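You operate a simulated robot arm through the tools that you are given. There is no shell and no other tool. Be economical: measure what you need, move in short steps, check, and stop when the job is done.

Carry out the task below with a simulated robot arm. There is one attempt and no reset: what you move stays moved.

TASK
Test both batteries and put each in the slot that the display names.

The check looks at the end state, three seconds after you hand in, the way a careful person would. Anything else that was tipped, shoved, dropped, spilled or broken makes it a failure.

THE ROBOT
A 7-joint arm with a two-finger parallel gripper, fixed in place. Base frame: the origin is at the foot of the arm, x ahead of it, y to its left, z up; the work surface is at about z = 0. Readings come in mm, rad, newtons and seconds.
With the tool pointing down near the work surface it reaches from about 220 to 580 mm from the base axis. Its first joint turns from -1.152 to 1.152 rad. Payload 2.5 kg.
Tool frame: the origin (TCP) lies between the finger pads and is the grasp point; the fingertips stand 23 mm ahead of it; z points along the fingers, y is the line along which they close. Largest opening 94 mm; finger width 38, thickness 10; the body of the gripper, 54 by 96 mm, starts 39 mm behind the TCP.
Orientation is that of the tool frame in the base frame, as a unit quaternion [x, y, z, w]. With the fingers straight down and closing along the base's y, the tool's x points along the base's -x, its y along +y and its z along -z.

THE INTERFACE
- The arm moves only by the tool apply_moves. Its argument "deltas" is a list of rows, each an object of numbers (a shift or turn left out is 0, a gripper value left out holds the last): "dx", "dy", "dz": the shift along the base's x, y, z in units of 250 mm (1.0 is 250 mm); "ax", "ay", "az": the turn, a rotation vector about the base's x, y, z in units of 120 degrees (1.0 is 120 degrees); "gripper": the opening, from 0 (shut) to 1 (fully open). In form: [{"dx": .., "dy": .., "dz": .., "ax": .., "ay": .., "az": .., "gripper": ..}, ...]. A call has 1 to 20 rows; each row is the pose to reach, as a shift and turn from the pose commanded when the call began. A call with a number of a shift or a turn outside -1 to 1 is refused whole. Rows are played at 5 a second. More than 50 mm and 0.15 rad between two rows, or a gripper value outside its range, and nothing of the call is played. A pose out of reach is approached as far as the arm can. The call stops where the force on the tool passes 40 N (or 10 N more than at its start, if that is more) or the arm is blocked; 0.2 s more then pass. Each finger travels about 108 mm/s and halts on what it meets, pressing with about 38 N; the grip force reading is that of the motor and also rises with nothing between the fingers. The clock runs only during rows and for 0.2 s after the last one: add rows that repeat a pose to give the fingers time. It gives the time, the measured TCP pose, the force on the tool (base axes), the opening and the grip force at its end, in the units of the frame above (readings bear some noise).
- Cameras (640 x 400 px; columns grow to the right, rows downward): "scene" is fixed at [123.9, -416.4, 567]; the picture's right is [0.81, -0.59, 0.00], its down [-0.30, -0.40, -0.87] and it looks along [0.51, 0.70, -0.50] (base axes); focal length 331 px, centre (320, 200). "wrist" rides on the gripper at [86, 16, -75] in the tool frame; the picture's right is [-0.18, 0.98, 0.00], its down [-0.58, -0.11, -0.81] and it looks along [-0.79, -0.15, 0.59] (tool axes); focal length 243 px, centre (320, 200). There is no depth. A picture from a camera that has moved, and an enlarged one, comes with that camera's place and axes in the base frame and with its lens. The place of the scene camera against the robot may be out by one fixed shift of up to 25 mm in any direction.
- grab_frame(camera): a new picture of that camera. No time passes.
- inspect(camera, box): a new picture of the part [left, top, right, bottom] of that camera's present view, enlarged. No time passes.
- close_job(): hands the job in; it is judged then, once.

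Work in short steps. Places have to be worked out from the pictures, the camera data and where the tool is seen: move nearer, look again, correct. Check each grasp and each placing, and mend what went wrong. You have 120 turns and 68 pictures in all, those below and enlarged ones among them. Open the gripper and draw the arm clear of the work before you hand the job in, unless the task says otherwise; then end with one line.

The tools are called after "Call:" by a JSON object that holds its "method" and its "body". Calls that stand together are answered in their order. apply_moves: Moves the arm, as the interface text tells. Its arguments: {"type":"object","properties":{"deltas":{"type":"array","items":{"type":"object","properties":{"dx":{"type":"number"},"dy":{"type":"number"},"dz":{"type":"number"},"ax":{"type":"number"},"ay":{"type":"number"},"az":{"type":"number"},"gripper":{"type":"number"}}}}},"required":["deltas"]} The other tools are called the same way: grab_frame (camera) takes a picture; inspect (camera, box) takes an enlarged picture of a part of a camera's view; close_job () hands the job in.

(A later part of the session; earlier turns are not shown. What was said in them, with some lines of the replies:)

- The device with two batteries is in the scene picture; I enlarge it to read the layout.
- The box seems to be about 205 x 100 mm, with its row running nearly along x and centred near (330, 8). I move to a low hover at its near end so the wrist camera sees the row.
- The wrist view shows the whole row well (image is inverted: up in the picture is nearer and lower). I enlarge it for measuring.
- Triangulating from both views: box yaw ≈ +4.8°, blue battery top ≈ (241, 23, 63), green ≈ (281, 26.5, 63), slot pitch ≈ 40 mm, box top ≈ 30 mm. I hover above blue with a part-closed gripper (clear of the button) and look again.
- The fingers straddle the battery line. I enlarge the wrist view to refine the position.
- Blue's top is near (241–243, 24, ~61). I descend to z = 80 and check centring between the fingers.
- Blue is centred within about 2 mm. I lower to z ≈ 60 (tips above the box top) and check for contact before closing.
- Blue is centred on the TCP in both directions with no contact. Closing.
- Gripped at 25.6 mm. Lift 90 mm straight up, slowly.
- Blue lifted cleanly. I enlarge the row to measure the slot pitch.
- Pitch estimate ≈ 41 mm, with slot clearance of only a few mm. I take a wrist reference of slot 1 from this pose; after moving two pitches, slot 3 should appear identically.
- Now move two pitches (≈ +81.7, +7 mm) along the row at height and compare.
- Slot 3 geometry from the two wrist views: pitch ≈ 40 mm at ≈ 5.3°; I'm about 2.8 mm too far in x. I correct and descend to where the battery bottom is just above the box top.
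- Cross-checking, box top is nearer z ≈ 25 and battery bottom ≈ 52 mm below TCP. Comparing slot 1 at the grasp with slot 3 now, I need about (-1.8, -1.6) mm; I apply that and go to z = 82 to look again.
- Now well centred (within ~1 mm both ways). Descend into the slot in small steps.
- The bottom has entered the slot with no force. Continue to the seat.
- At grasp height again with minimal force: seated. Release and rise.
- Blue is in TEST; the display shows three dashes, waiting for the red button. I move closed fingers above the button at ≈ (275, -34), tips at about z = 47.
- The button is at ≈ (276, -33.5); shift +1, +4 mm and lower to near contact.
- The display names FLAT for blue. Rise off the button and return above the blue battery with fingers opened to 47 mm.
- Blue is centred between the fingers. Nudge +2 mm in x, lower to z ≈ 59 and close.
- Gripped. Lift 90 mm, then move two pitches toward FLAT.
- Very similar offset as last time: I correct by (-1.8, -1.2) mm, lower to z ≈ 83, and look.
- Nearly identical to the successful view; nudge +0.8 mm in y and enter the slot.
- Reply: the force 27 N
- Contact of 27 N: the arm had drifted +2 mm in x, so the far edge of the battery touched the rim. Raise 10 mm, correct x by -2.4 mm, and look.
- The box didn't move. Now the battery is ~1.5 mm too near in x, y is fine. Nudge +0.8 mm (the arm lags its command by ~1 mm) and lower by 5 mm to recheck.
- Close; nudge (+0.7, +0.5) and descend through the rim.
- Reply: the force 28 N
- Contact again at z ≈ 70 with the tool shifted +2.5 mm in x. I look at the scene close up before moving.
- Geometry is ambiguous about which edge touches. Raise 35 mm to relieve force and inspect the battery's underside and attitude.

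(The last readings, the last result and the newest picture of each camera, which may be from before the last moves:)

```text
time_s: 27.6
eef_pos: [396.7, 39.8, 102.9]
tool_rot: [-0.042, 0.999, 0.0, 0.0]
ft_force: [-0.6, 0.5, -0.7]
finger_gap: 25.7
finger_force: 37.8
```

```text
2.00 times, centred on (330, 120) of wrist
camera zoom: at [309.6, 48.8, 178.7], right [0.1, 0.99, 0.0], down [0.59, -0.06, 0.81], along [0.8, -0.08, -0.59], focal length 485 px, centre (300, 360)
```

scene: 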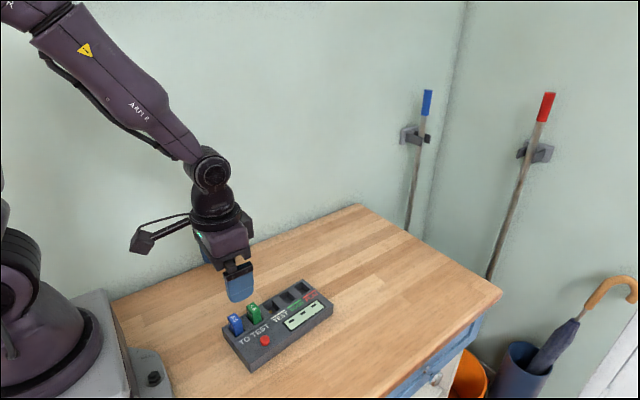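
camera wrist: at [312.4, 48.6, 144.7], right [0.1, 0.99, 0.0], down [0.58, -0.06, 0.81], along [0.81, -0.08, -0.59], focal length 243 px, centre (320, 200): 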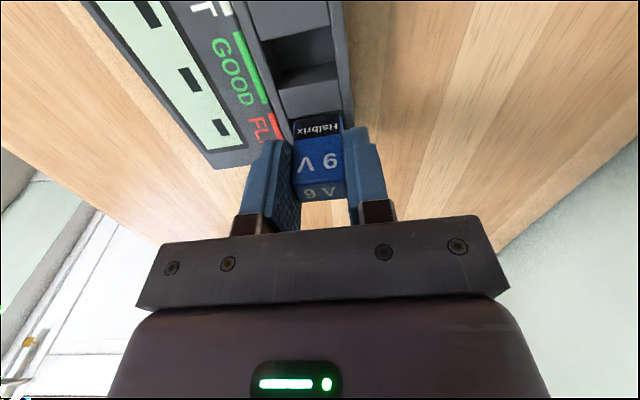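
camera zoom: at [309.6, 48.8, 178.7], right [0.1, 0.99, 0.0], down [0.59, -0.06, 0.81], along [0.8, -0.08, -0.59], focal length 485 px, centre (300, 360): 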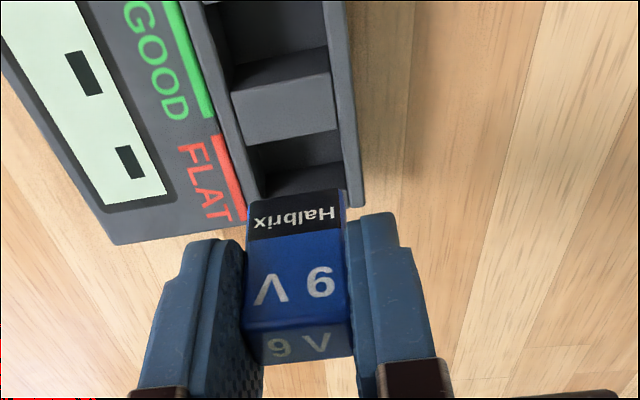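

The battery now leans slightly (bottom toward -x), consistent with its near edge having caught the divider. I shift +2.2 mm in x and lower to z ≈ 80 to check before entering.

Call:
{"method": "apply_moves", "body": {"deltas": [{"dx": 0.009, "dz": -0.04}, {"dx": 0.009, "dz": -0.08}, {"dx": 0.009, "dz": -0.092}, {"dx": 0.009, "dz": -0.092}, {"dx": 0.009, "dz": -0.092}]}}

Call:
{"method": "inspect", "body": {"camera": "wrist", "box": [250, 60, 410, 160]}}

Call:
{"method": "inspect", "body": {"camera": "scene", "box": [285, 255, 345, 305]}}

```text
time_s: 28.8
eef_pos: [400.3, 41.5, 80.7]
tool_rot: [-0.042, 0.999, 0.0, 0.001]
ft_force: [-0.4, 1.0, -0.8]
finger_gap: 25.7
finger_force: 38.1
```

```text
4.00 times, centred on (330, 110) of wrist
camera zoom: at [312.7, 49.6, 154.5], right [0.1, 0.99, 0.0], down [0.59, -0.06, 0.81], along [0.8, -0.08, -0.59], focal length 970 px, centre (280, 560)
```

zoom: 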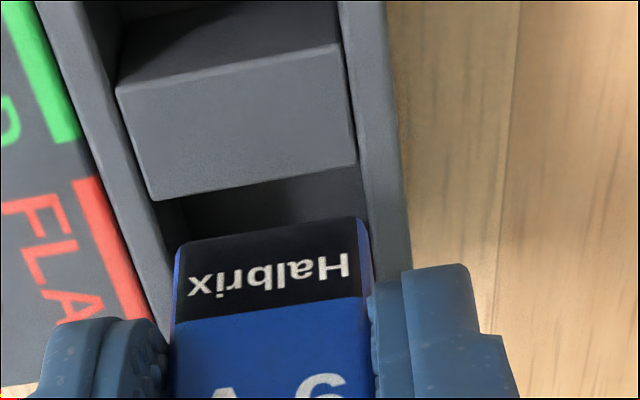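

```text
8.00 times, centred on (315, 280) of scene
camera zoom: at [123.9, -416.4, 567.0], right [0.81, -0.59, 0.0], down [-0.3, -0.4, -0.87], along [0.51, 0.7, -0.5], focal length 2644 px, centre (360, -440)
```

zoom: 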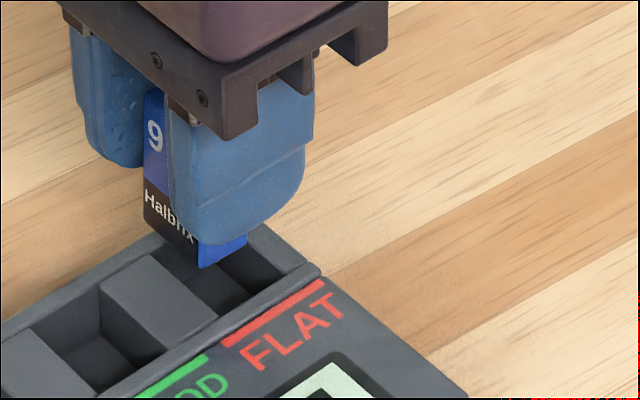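

Both views agree the battery has slid back in the grip and its near face still overhangs the divider by ~1–3 mm. I shift +4 mm in x and -1.2 mm in y, then look.

Call:
{"method": "apply_moves", "body": {"deltas": [{"dx": 0.008, "dy": -0.003}, {"dx": 0.016, "dy": -0.005}, {"dx": 0.016, "dy": -0.005}, {"dx": 0.016, "dy": -0.005}]}}

Call:
{"method": "inspect", "body": {"camera": "wrist", "box": [250, 60, 410, 160]}}

Call:
{"method": "inspect", "body": {"camera": "scene", "box": [290, 265, 330, 298]}}

```text
time_s: 29.8
eef_pos: [404.1, 40.9, 79.7]
tool_rot: [-0.042, 0.999, 0.0, -0.001]
ft_force: [0.3, 0.4, -1.1]
finger_gap: 25.4
finger_force: 38.9
```

```text
4.00 times, centred on (330, 110) of wrist
camera zoom: at [316.9, 48.0, 155.5], right [0.1, 0.99, 0.0], down [0.59, -0.06, 0.81], along [0.8, -0.08, -0.59], focal length 970 px, centre (280, 560)
```

zoom: 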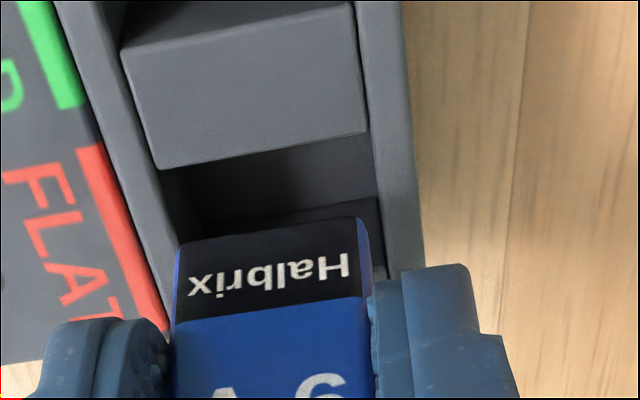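

```text
12.12 times, centred on (310, 282) of scene
camera zoom: at [123.9, -416.4, 567.0], right [0.81, -0.59, 0.0], down [-0.3, -0.4, -0.87], along [0.51, 0.7, -0.5], focal length 4007 px, centre (441, -788)
```

zoom: 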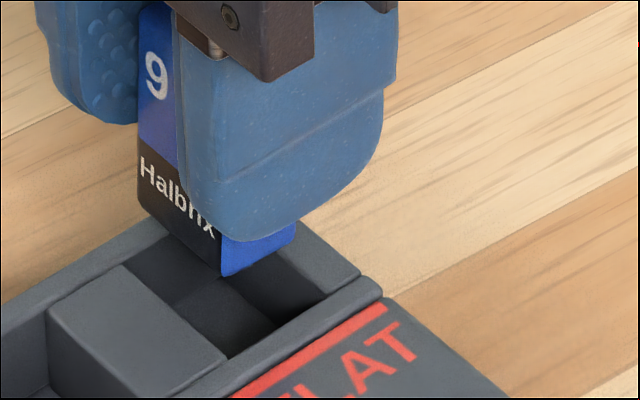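

The battery leans ~3° (bottom toward -x). I rotate the tool -3° about y to stand it upright, trim x by -1 mm, and lower 8 mm.

Call:
{"method": "apply_moves", "body": {"deltas": [{"dx": -0.002, "ay": -0.012}, {"dx": -0.004, "ay": -0.025}, {"dx": -0.004, "ay": -0.025, "dz": -0.015}, {"dx": -0.004, "ay": -0.025, "dz": -0.032}, {"dx": -0.004, "ay": -0.025, "dz": -0.032}, {"dx": -0.004, "ay": -0.025, "dz": -0.032}]}}

Call:
{"method": "inspect", "body": {"camera": "scene", "box": [290, 265, 330, 298]}}

Call:
{"method": "inspect", "body": {"camera": "wrist", "box": [250, 60, 410, 160]}}

```text
time_s: 31.2
eef_pos: [402.0, 39.3, 72.4]
tool_rot: [-0.042, 0.999, -0.002, 0.026]
ft_force: [-0.2, -0.5, -0.3]
finger_gap: 25.6
finger_force: 38.0
```

```text
12.12 times, centred on (310, 282) of scene
camera zoom: at [123.9, -416.4, 567.0], right [0.81, -0.59, 0.0], down [-0.3, -0.4, -0.87], along [0.51, 0.7, -0.5], focal length 4007 px, centre (441, -788)
```

zoom: 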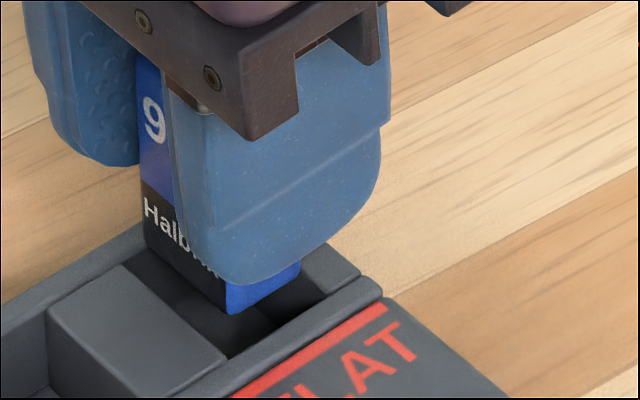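

```text
4.00 times, centred on (330, 110) of wrist
camera zoom: at [311.6, 47.3, 142.2], right [0.1, 0.99, 0.01], down [0.55, -0.06, 0.84], along [0.83, -0.08, -0.55], focal length 970 px, centre (280, 560)
```

zoom: 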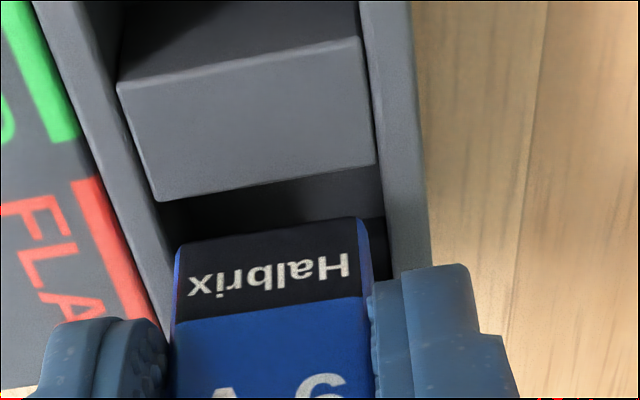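

Now upright and centred (gaps ≈ 2–3 mm each way), bottom ~7 mm above the rim. Descend 13 mm.

Call:
{"method": "apply_moves", "body": {"deltas": [{"dx": 0.001, "dz": -0.013}, {"dx": 0.002, "dz": -0.026}, {"dx": 0.002, "dz": -0.039}, {"dx": 0.002, "dz": -0.052}]}}

Call:
{"method": "inspect", "body": {"camera": "scene", "box": [290, 265, 330, 298]}}

```text
time_s: 32.2
eef_pos: [405.2, 39.7, 60.1]
tool_rot: [-0.042, 0.999, -0.002, 0.026]
ft_force: [0.1, 0.1, -0.4]
finger_gap: 25.8
finger_force: 37.8
```

```text
12.12 times, centred on (310, 282) of scene
camera zoom: at [123.9, -416.4, 567.0], right [0.81, -0.59, 0.0], down [-0.3, -0.4, -0.87], along [0.51, 0.7, -0.5], focal length 4007 px, centre (441, -788)
```

zoom: 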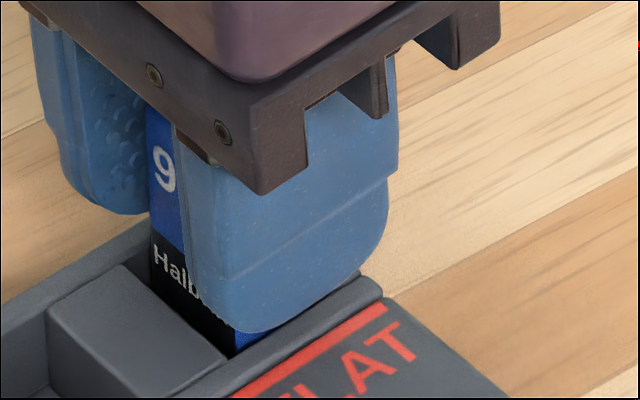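

In the slot with no force. Lower 7 mm more.

Call:
{"method": "apply_moves", "body": {"deltas": [{"dz": -0.01}, {"dz": -0.02}, {"dz": -0.03}, {"dz": -0.03}]}}

```text
time_s: 33.2
eef_pos: [405.0, 38.6, 53.7]
tool_rot: [-0.042, 0.999, -0.002, 0.026]
ft_force: [-1.9, -0.3, 4.3]
finger_gap: 25.6
finger_force: 38.4
```

Light contact of 4 N, likely the floor; one more 1.5 mm to confirm.

Call:
{"method": "apply_moves", "body": {"deltas": [{"dz": -0.006}, {"dz": -0.006}]}}

Call:
{"method": "inspect", "body": {"camera": "scene", "box": [290, 255, 340, 298]}}

```text
time_s: 33.9
eef_pos: [405.5, 40.3, 51.1]
tool_rot: [-0.042, 0.999, -0.001, 0.026]
ft_force: [-3.1, -0.1, 6.6]
finger_gap: 25.7
finger_force: 38.1
stopped in row 2: the force on the tool passed its limit (the readings are from after the stop); the commanded pose is now the measured one
```

```text
9.30 times, centred on (315, 276) of scene
camera zoom: at [123.9, -416.4, 567.0], right [0.81, -0.59, 0.0], down [-0.3, -0.4, -0.87], along [0.51, 0.7, -0.5], focal length 3075 px, centre (366, -512)
```

zoom: 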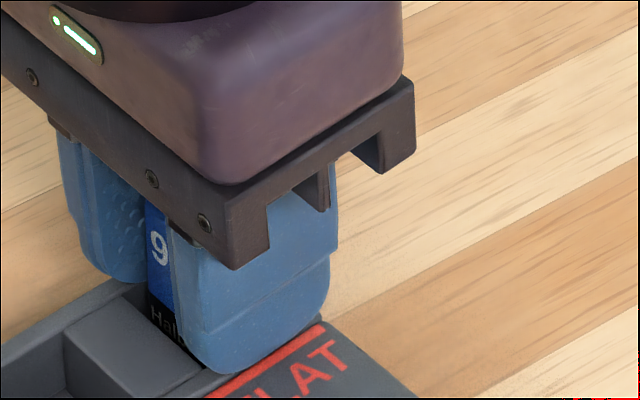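

It hit the floor firmly: seated. Release, rise, and undo the tilt.

Call:
{"method": "apply_moves", "body": {"deltas": [{"gripper": 0.5}, {"gripper": 0.5}, {"gripper": 0.5, "dz": 0.1}, {"gripper": 0.5, "dz": 0.25, "ay": 0.012}, {"gripper": 0.5, "dz": 0.4, "ay": 0.025}, {"gripper": 0.5, "dz": 0.4, "ay": 0.025}]}}

Call:
{"method": "inspect", "body": {"camera": "scene", "box": [210, 265, 350, 375]}}

```text
time_s: 35.3
eef_pos: [406.4, 39.1, 152.4]
tool_rot: [-0.042, 0.999, 0.0, -0.002]
ft_force: [-0.1, 0.5, 0.2]
finger_gap: 47.0
finger_force: 0.2
```

```text
3.64 times, centred on (280, 320) of scene
camera zoom: at [123.9, -416.4, 567.0], right [0.81, -0.59, 0.0], down [-0.3, -0.4, -0.87], along [0.51, 0.7, -0.5], focal length 1202 px, centre (466, -236)
```

zoom: 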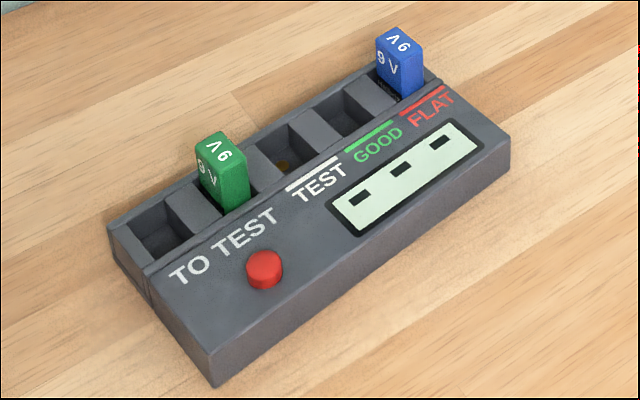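

Blue stands in FLAT; the box crept only ~1–2 mm. Now go to the green battery at ≈ (286, 29) and hover at z ≈ 92.

Call:
{"method": "apply_moves", "body": {"deltas": [{"dx": -0.12, "dy": -0.01}, {"dx": -0.24, "dy": -0.02}, {"dx": -0.36, "dy": -0.031}, {"dx": -0.474, "dy": -0.041}, {"dx": -0.474, "dy": -0.041, "dz": -0.12}, {"dx": -0.474, "dy": -0.041, "dz": -0.236}, {"dx": -0.474, "dy": -0.041, "dz": -0.236}, {"dx": -0.474, "dy": -0.041, "dz": -0.236}]}}

Call:
{"method": "inspect", "body": {"camera": "wrist", "box": [200, 50, 440, 250]}}

```text
time_s: 37.1
eef_pos: [287.6, 29.1, 90.0]
tool_rot: [-0.042, 0.999, 0.0, -0.001]
ft_force: [-0.4, 0.1, -0.8]
finger_gap: 47.0
finger_force: 0.0
```

```text
2.00 times, centred on (320, 150) of wrist
camera zoom: at [199.9, 37.9, 164.8], right [0.1, 0.99, 0.0], down [0.59, -0.06, 0.81], along [0.8, -0.08, -0.59], focal length 485 px, centre (320, 300)
```

zoom: 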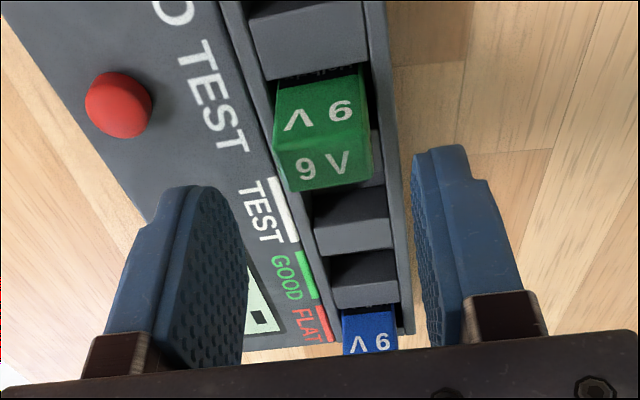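

Green is centred under the TCP (within ~1 mm). Lower to z ≈ 55 and close.

Call:
{"method": "apply_moves", "body": {"deltas": [{"dx": 0.003, "dy": 0.003, "dz": -0.07}, {"dx": 0.003, "dy": 0.003, "dz": -0.148}, {"dx": 0.003, "dy": 0.003, "dz": -0.148}, {"dx": 0.003, "dy": 0.003, "dz": -0.148, "gripper": 0.2}, {"dx": 0.003, "dy": 0.003, "dz": -0.148, "gripper": 0.2}, {"dx": 0.003, "dy": 0.003, "dz": -0.148, "gripper": 0.2}]}}

```text
time_s: 38.5
eef_pos: [288.5, 29.1, 55.7]
tool_rot: [-0.042, 0.999, 0.0, 0.0]
ft_force: [0.2, 0.6, 0.3]
finger_gap: 25.8
finger_force: 38.2
```

Gripped. Lift 75 mm, move one pitch toward TEST and lower to 10 mm above the rim.

Call:
{"method": "apply_moves", "body": {"deltas": [{"dz": 0.06}, {"dz": 0.14}, {"dz": 0.24}, {"dz": 0.3}, {"dx": 0.08, "dy": 0.007, "dz": 0.3}, {"dx": 0.159, "dy": 0.0145, "dz": 0.3}, {"dx": 0.159, "dy": 0.0145, "dz": 0.2}, {"dx": 0.159, "dy": 0.0145, "dz": 0.12}, {"dx": 0.159, "dy": 0.0145, "dz": 0.12}, {"dx": 0.159, "dy": 0.0145, "dz": 0.12}]}}

Call:
{"method": "inspect", "body": {"camera": "wrist", "box": [250, 50, 410, 150]}}

Call:
{"method": "inspect", "body": {"camera": "scene", "box": [260, 275, 310, 318]}}

```text
time_s: 40.7
eef_pos: [326.2, 32.0, 85.0]
tool_rot: [-0.042, 0.999, 0.0, 0.0]
ft_force: [-0.2, -0.9, 0.0]
finger_gap: 25.8
finger_force: 38.3
```

```text
4.00 times, centred on (330, 100) of wrist
camera zoom: at [238.8, 39.6, 159.6], right [0.1, 0.99, 0.0], down [0.59, -0.06, 0.81], along [0.8, -0.08, -0.59], focal length 970 px, centre (280, 600)
```

zoom: 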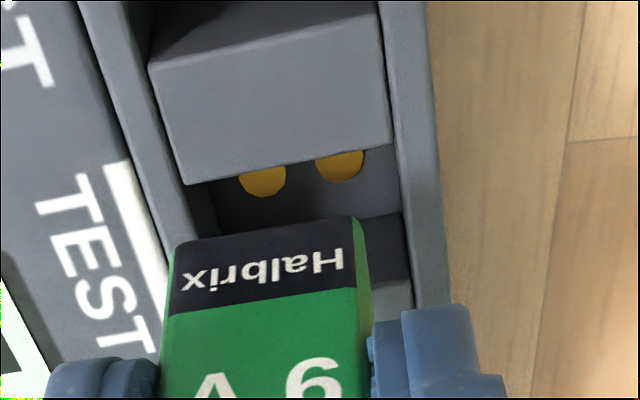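

```text
9.30 times, centred on (285, 296) of scene
camera zoom: at [123.9, -416.4, 567.0], right [0.81, -0.59, 0.0], down [-0.3, -0.4, -0.87], along [0.51, 0.7, -0.5], focal length 3075 px, centre (646, -698)
```

zoom: 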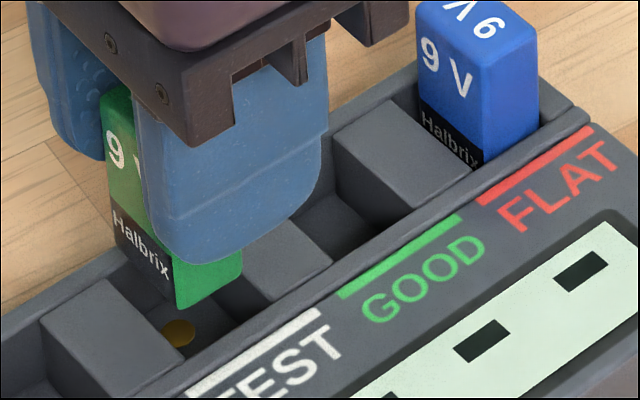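

The battery is a bit short in x and too far toward -y. Shift (+3, +2.8) mm, lower 4 mm, and look again.

Call:
{"method": "apply_moves", "body": {"deltas": [{"dx": 0.006, "dy": 0.006}, {"dx": 0.012, "dy": 0.011}, {"dx": 0.012, "dy": 0.011, "dz": -0.016}, {"dx": 0.012, "dy": 0.011, "dz": -0.016}, {"dx": 0.012, "dy": 0.011, "dz": -0.016}]}}

Call:
{"method": "inspect", "body": {"camera": "wrist", "box": [250, 50, 410, 150]}}

```text
time_s: 41.9
eef_pos: [329.5, 35.7, 81.0]
tool_rot: [-0.041, 0.999, 0.0, 0.0]
ft_force: [-0.4, -0.4, -0.5]
finger_gap: 25.6
finger_force: 37.7
```

```text
4.00 times, centred on (330, 100) of wrist
camera zoom: at [242.7, 43.7, 156.0], right [0.1, 0.99, 0.0], down [0.59, -0.06, 0.81], along [0.8, -0.08, -0.59], focal length 970 px, centre (280, 600)
```

zoom: 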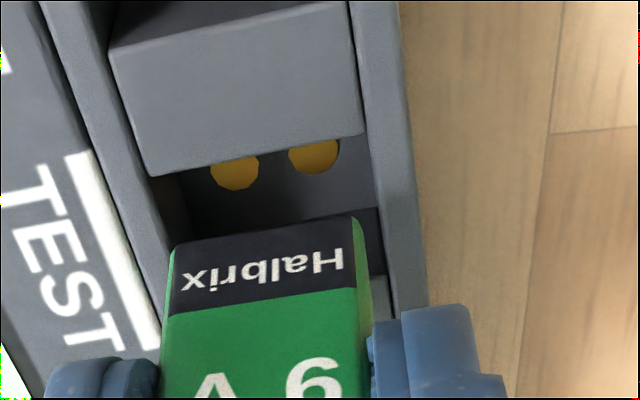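

y is now centred; x maybe ~1 mm far. Trim -1 mm, lower 4 mm and check in the scene view.

Call:
{"method": "apply_moves", "body": {"deltas": [{"dx": -0.004}, {"dx": -0.004, "dz": -0.016}, {"dx": -0.004, "dz": -0.016}, {"dx": -0.004, "dz": -0.016}]}}

Call:
{"method": "inspect", "body": {"camera": "scene", "box": [260, 285, 300, 318]}}

```text
time_s: 42.9
eef_pos: [329.0, 35.1, 78.5]
tool_rot: [-0.041, 0.999, 0.0, 0.0]
ft_force: [-0.2, 0.3, -1.3]
finger_gap: 25.7
finger_force: 37.3
```

```text
12.12 times, centred on (280, 302) of scene
camera zoom: at [123.9, -416.4, 567.0], right [0.81, -0.59, 0.0], down [-0.3, -0.4, -0.87], along [0.51, 0.7, -0.5], focal length 4007 px, centre (805, -1030)
```

zoom: 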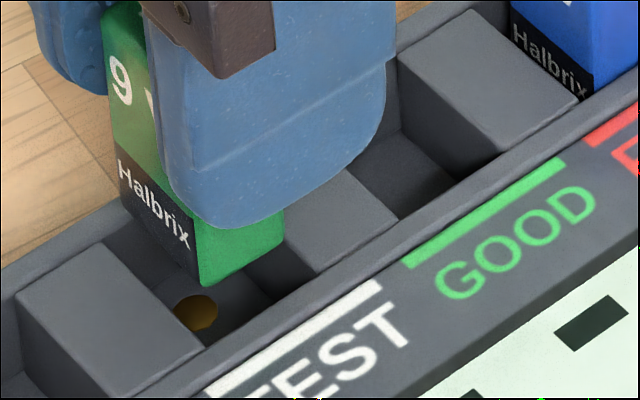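

Scene view gives gaps ≈ 3 mm in x and a little large at the front in y; trim y by -0.8 mm and descend 14 mm.

Call:
{"method": "apply_moves", "body": {"deltas": [{"dy": -0.003, "dz": -0.014}, {"dy": -0.003, "dz": -0.028}, {"dy": -0.003, "dz": -0.042}, {"dy": -0.003, "dz": -0.056}]}}

```text
time_s: 43.9
eef_pos: [327.8, 35.3, 62.7]
tool_rot: [-0.042, 0.999, 0.0, 0.0]
ft_force: [-0.1, 0.4, -1.0]
finger_gap: 25.5
finger_force: 37.5
```

No force, in the slot. Lower the last 7.5 mm.

Call:
{"method": "apply_moves", "body": {"deltas": [{"dz": -0.012}, {"dz": -0.022}, {"dz": -0.03}, {"dz": -0.03}]}}

```text
time_s: 44.9
eef_pos: [330.1, 36.4, 55.0]
tool_rot: [-0.042, 0.999, 0.001, 0.001]
ft_force: [-0.4, 0.2, -0.8]
finger_gap: 25.7
finger_force: 38.0
```

At floor height. Release, rise, close the fingers and press the button as before.

Call:
{"method": "apply_moves", "body": {"deltas": [{"gripper": 0.5}, {"gripper": 0.5}, {"gripper": 0.5, "dz": 0.1}, {"gripper": 0.5, "dz": 0.24}, {"gripper": 0.5, "dz": 0.38}, {"gripper": 0, "dx": -0.07, "dy": -0.087, "dz": 0.38}, {"gripper": 0, "dx": -0.14, "dy": -0.174, "dz": 0.38}, {"gripper": 0, "dx": -0.2136, "dy": -0.262, "dz": 0.38}, {"gripper": 0, "dx": -0.2136, "dy": -0.262, "dz": 0.22}, {"gripper": 0, "dx": -0.2136, "dy": -0.262, "dz": 0.08}, {"gripper": 0, "dx": -0.2136, "dy": -0.262, "dz": 0.04}, {"gripper": 0, "dx": -0.2136, "dy": -0.262, "dz": 0.02}, {"gripper": 0, "dx": -0.2136, "dy": -0.262, "dz": 0.006}, {"gripper": 0, "dx": -0.2136, "dy": -0.262, "dz": -0.004}, {"gripper": 0, "dx": -0.2136, "dy": -0.262, "dz": -0.004}]}}

Call:
{"method": "inspect", "body": {"camera": "scene", "box": [210, 265, 350, 375]}}

```text
time_s: 48.1
eef_pos: [276.4, -29.8, 54.5]
tool_rot: [-0.042, 0.999, -0.001, -0.001]
ft_force: [-3.4, 0.3, 8.1]
finger_gap: 0.0
finger_force: 38.0
```

```text
3.64 times, centred on (280, 320) of scene
camera zoom: at [123.9, -416.4, 567.0], right [0.81, -0.59, 0.0], down [-0.3, -0.4, -0.87], along [0.51, 0.7, -0.5], focal length 1202 px, centre (466, -236)
```

zoom: 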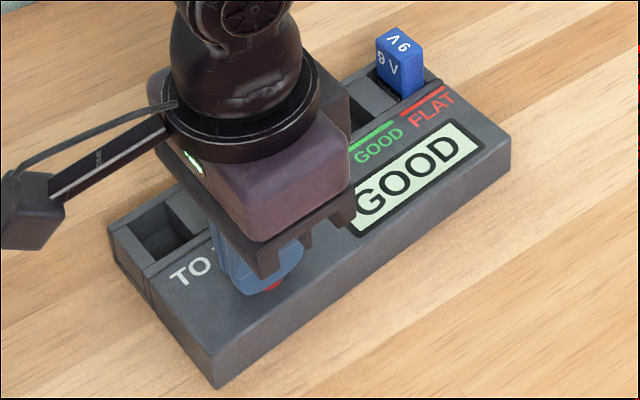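

GOOD for green. Return to the green battery at the release pose and grip it.

Call:
{"method": "apply_moves", "body": {"deltas": [{"gripper": 0, "dz": 0.12}, {"gripper": 0, "dz": 0.26}, {"gripper": 0, "dz": 0.384}, {"gripper": 0.5, "dx": 0.07, "dy": 0.087, "dz": 0.384}, {"gripper": 0.5, "dx": 0.14, "dy": 0.174, "dz": 0.384}, {"gripper": 0.5, "dx": 0.2136, "dy": 0.262, "dz": 0.384}, {"gripper": 0.5, "dx": 0.2136, "dy": 0.262, "dz": 0.384}, {"gripper": 0.5, "dx": 0.2136, "dy": 0.262, "dz": 0.22}, {"gripper": 0.5, "dx": 0.2136, "dy": 0.262, "dz": 0.14}]}}

Call:
{"method": "inspect", "body": {"camera": "wrist", "box": [200, 50, 440, 250]}}

```text
time_s: 50.1
eef_pos: [327.1, 37.2, 89.8]
tool_rot: [-0.042, 0.999, 0.0, 0.0]
ft_force: [-0.4, 0.4, -0.6]
finger_gap: 46.9
finger_force: 0.1
```

```text
2.00 times, centred on (320, 150) of wrist
camera zoom: at [240.0, 46.0, 164.0], right [0.1, 0.99, 0.0], down [0.59, -0.06, 0.81], along [0.8, -0.08, -0.59], focal length 485 px, centre (320, 300)
```

zoom: 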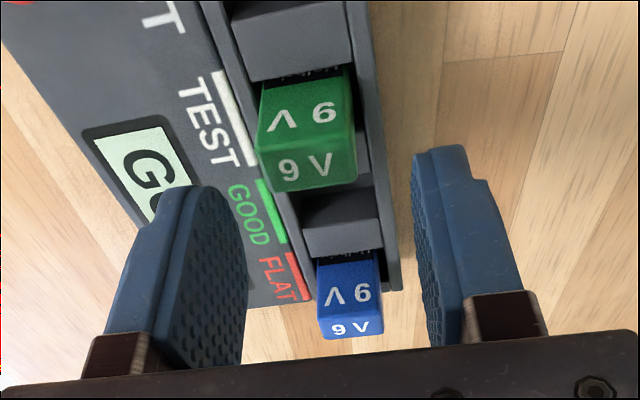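

Green sits ~2.5 mm toward -y of the TCP; correct, lower to z ≈ 55 and close.

Call:
{"method": "apply_moves", "body": {"deltas": [{"dy": -0.01, "gripper": 0.5}, {"dy": -0.01, "dz": -0.07, "gripper": 0.5}, {"dy": -0.01, "dz": -0.138, "gripper": 0.5}, {"dy": -0.01, "dz": -0.138, "gripper": 0.5}, {"dy": -0.01, "dz": -0.138, "gripper": 0.2}, {"dy": -0.01, "dz": -0.138, "gripper": 0.2}, {"dy": -0.01, "dz": -0.138, "gripper": 0.2}]}}

```text
time_s: 51.7
eef_pos: [328.8, 33.9, 55.2]
tool_rot: [-0.041, 0.999, 0.001, 0.0]
ft_force: [0.0, 0.3, -0.1]
finger_gap: 25.8
finger_force: 38.1
```

Gripped. Lift, move one pitch to GOOD, lower to ~8–10 mm above the rim.

Call:
{"method": "apply_moves", "body": {"deltas": [{"dz": 0.06}, {"dz": 0.14}, {"dz": 0.24}, {"dz": 0.3}, {"dx": 0.08, "dy": 0.007, "dz": 0.3}, {"dx": 0.159, "dy": 0.0145, "dz": 0.3}, {"dx": 0.159, "dy": 0.0145, "dz": 0.2}, {"dx": 0.159, "dy": 0.0145, "dz": 0.1}, {"dx": 0.159, "dy": 0.0145, "dz": 0.1}, {"dx": 0.159, "dy": 0.0145, "dz": 0.1}]}}

Call:
{"method": "inspect", "body": {"camera": "wrist", "box": [250, 50, 410, 150]}}

Call:
{"method": "inspect", "body": {"camera": "scene", "box": [275, 275, 315, 308]}}

```text
time_s: 53.9
eef_pos: [368.2, 35.3, 78.3]
tool_rot: [-0.042, 0.999, 0.001, 0.001]
ft_force: [-0.3, -0.7, -0.5]
finger_gap: 25.5
finger_force: 37.8
```

```text
4.00 times, centred on (330, 100) of wrist
camera zoom: at [281.3, 43.5, 152.7], right [0.1, 0.99, 0.0], down [0.59, -0.06, 0.81], along [0.8, -0.08, -0.59], focal length 970 px, centre (280, 600)
```

zoom: 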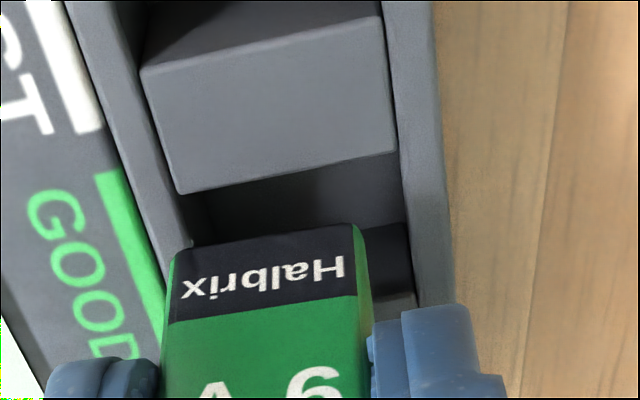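

```text
12.12 times, centred on (295, 292) of scene
camera zoom: at [123.9, -416.4, 567.0], right [0.81, -0.59, 0.0], down [-0.3, -0.4, -0.87], along [0.51, 0.7, -0.5], focal length 4007 px, centre (623, -909)
```

zoom: 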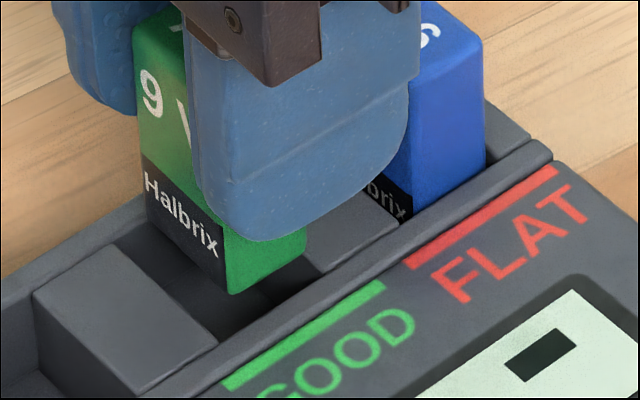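

x is good (≈ 3 mm gaps); y needs about +2 mm. Correct, settle, and check once more.

Call:
{"method": "apply_moves", "body": {"deltas": [{"dy": 0.008}, {"dy": 0.008, "dz": -0.008}, {"dy": 0.008, "dz": -0.008}, {"dy": 0.008, "dz": -0.008}]}}

Call:
{"method": "inspect", "body": {"camera": "wrist", "box": [250, 50, 410, 150]}}

```text
time_s: 54.9
eef_pos: [368.9, 38.0, 77.2]
tool_rot: [-0.041, 0.999, 0.001, 0.0]
ft_force: [-0.5, -0.7, 0.1]
finger_gap: 25.7
finger_force: 37.7
```

```text
4.00 times, centred on (330, 100) of wrist
camera zoom: at [281.7, 45.3, 151.8], right [0.1, 0.99, 0.0], down [0.59, -0.06, 0.81], along [0.8, -0.08, -0.59], focal length 970 px, centre (280, 600)
```

zoom: 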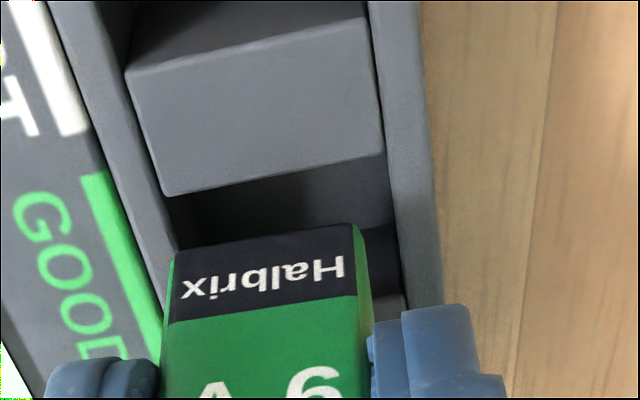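

Another +1.3 mm in y, then descend 14 mm.

Call:
{"method": "apply_moves", "body": {"deltas": [{"dy": 0.005}, {"dy": 0.005}, {"dy": 0.005, "dz": -0.014}, {"dy": 0.005, "dz": -0.028}, {"dy": 0.005, "dz": -0.042}, {"dy": 0.005, "dz": -0.056}]}}

```text
time_s: 56.3
eef_pos: [370.7, 39.6, 65.2]
tool_rot: [-0.042, 0.999, 0.0, 0.0]
ft_force: [0.6, -0.2, -1.2]
finger_gap: 25.5
finger_force: 38.1
```

Entered freely. Lower the last ~8.5 mm.

Call:
{"method": "apply_moves", "body": {"deltas": [{"dz": -0.012}, {"dz": -0.024}, {"dz": -0.034}, {"dz": -0.034}]}}

```text
time_s: 57.3
eef_pos: [370.1, 40.0, 55.2]
tool_rot: [-0.042, 0.999, 0.001, 0.0]
ft_force: [0.3, -0.3, -0.7]
finger_gap: 25.6
finger_force: 38.4
```

Seated at grasp height with no force. Release, rise and view.

Call:
{"method": "apply_moves", "body": {"deltas": [{"gripper": 0.5}, {"gripper": 0.5}, {"gripper": 0.5, "dz": 0.1}, {"gripper": 0.5, "dz": 0.24}, {"gripper": 0.5, "dz": 0.4}, {"gripper": 0.5, "dz": 0.56}, {"gripper": 0.5, "dz": 0.7}, {"gripper": 0.5, "dz": 0.7}]}}

Call:
{"method": "inspect", "body": {"camera": "scene", "box": [270, 255, 340, 310]}}

```text
time_s: 59.1
eef_pos: [368.8, 41.7, 231.3]
tool_rot: [-0.042, 0.999, 0.0, 0.0]
ft_force: [-0.2, 0.3, 0.1]
finger_gap: 46.9
finger_force: 0.1
```

```text
7.27 times, centred on (305, 282) of scene
camera zoom: at [123.9, -416.4, 567.0], right [0.81, -0.59, 0.0], down [-0.3, -0.4, -0.87], along [0.51, 0.7, -0.5], focal length 2404 px, centre (429, -400)
```

zoom: 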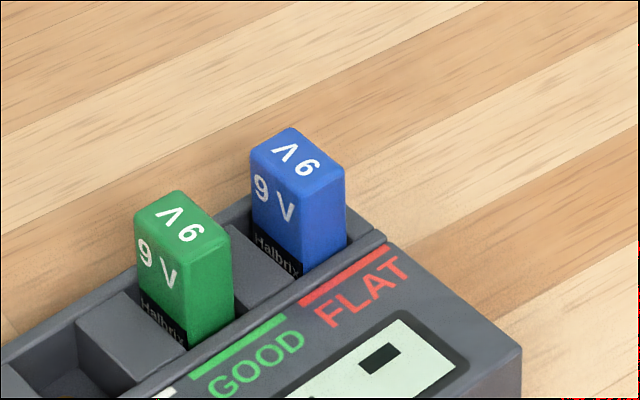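

Both batteries stand upright and equally deep: green in GOOD, blue in FLAT. I open the gripper fully and draw higher, then hand in.

Call:
{"method": "apply_moves", "body": {"deltas": [{"dz": 0.15, "gripper": 1}, {"dz": 0.3, "gripper": 1}, {"dz": 0.4, "gripper": 1}, {"dz": 0.4, "gripper": 1}]}}

Call:
{"method": "grab_frame", "body": {"camera": "scene"}}

```text
time_s: 60.1
eef_pos: [369.2, 42.7, 332.1]
tool_rot: [-0.042, 0.999, 0.0, 0.0]
ft_force: [0.5, 0.3, -1.2]
finger_gap: 93.6
finger_force: 0.2
```

```text
4 pictures are left
```

scene: 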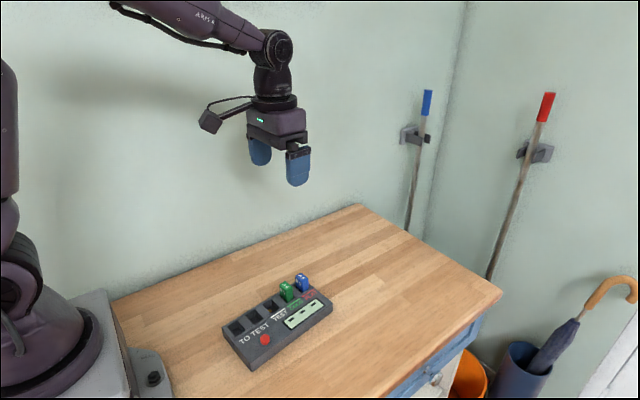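

The scene is in order and the arm is clear; handing in.

Call:
{"method": "close_job", "body": {}}

```text
The job is handed in.
```

I tested both batteries: the display named FLAT for the blue one and GOOD for the green one, and each is now seated upright in its named slot. While I was fitting the blue battery it caught on the slot edge twice, and the tester shifted by about 1–2 mm.
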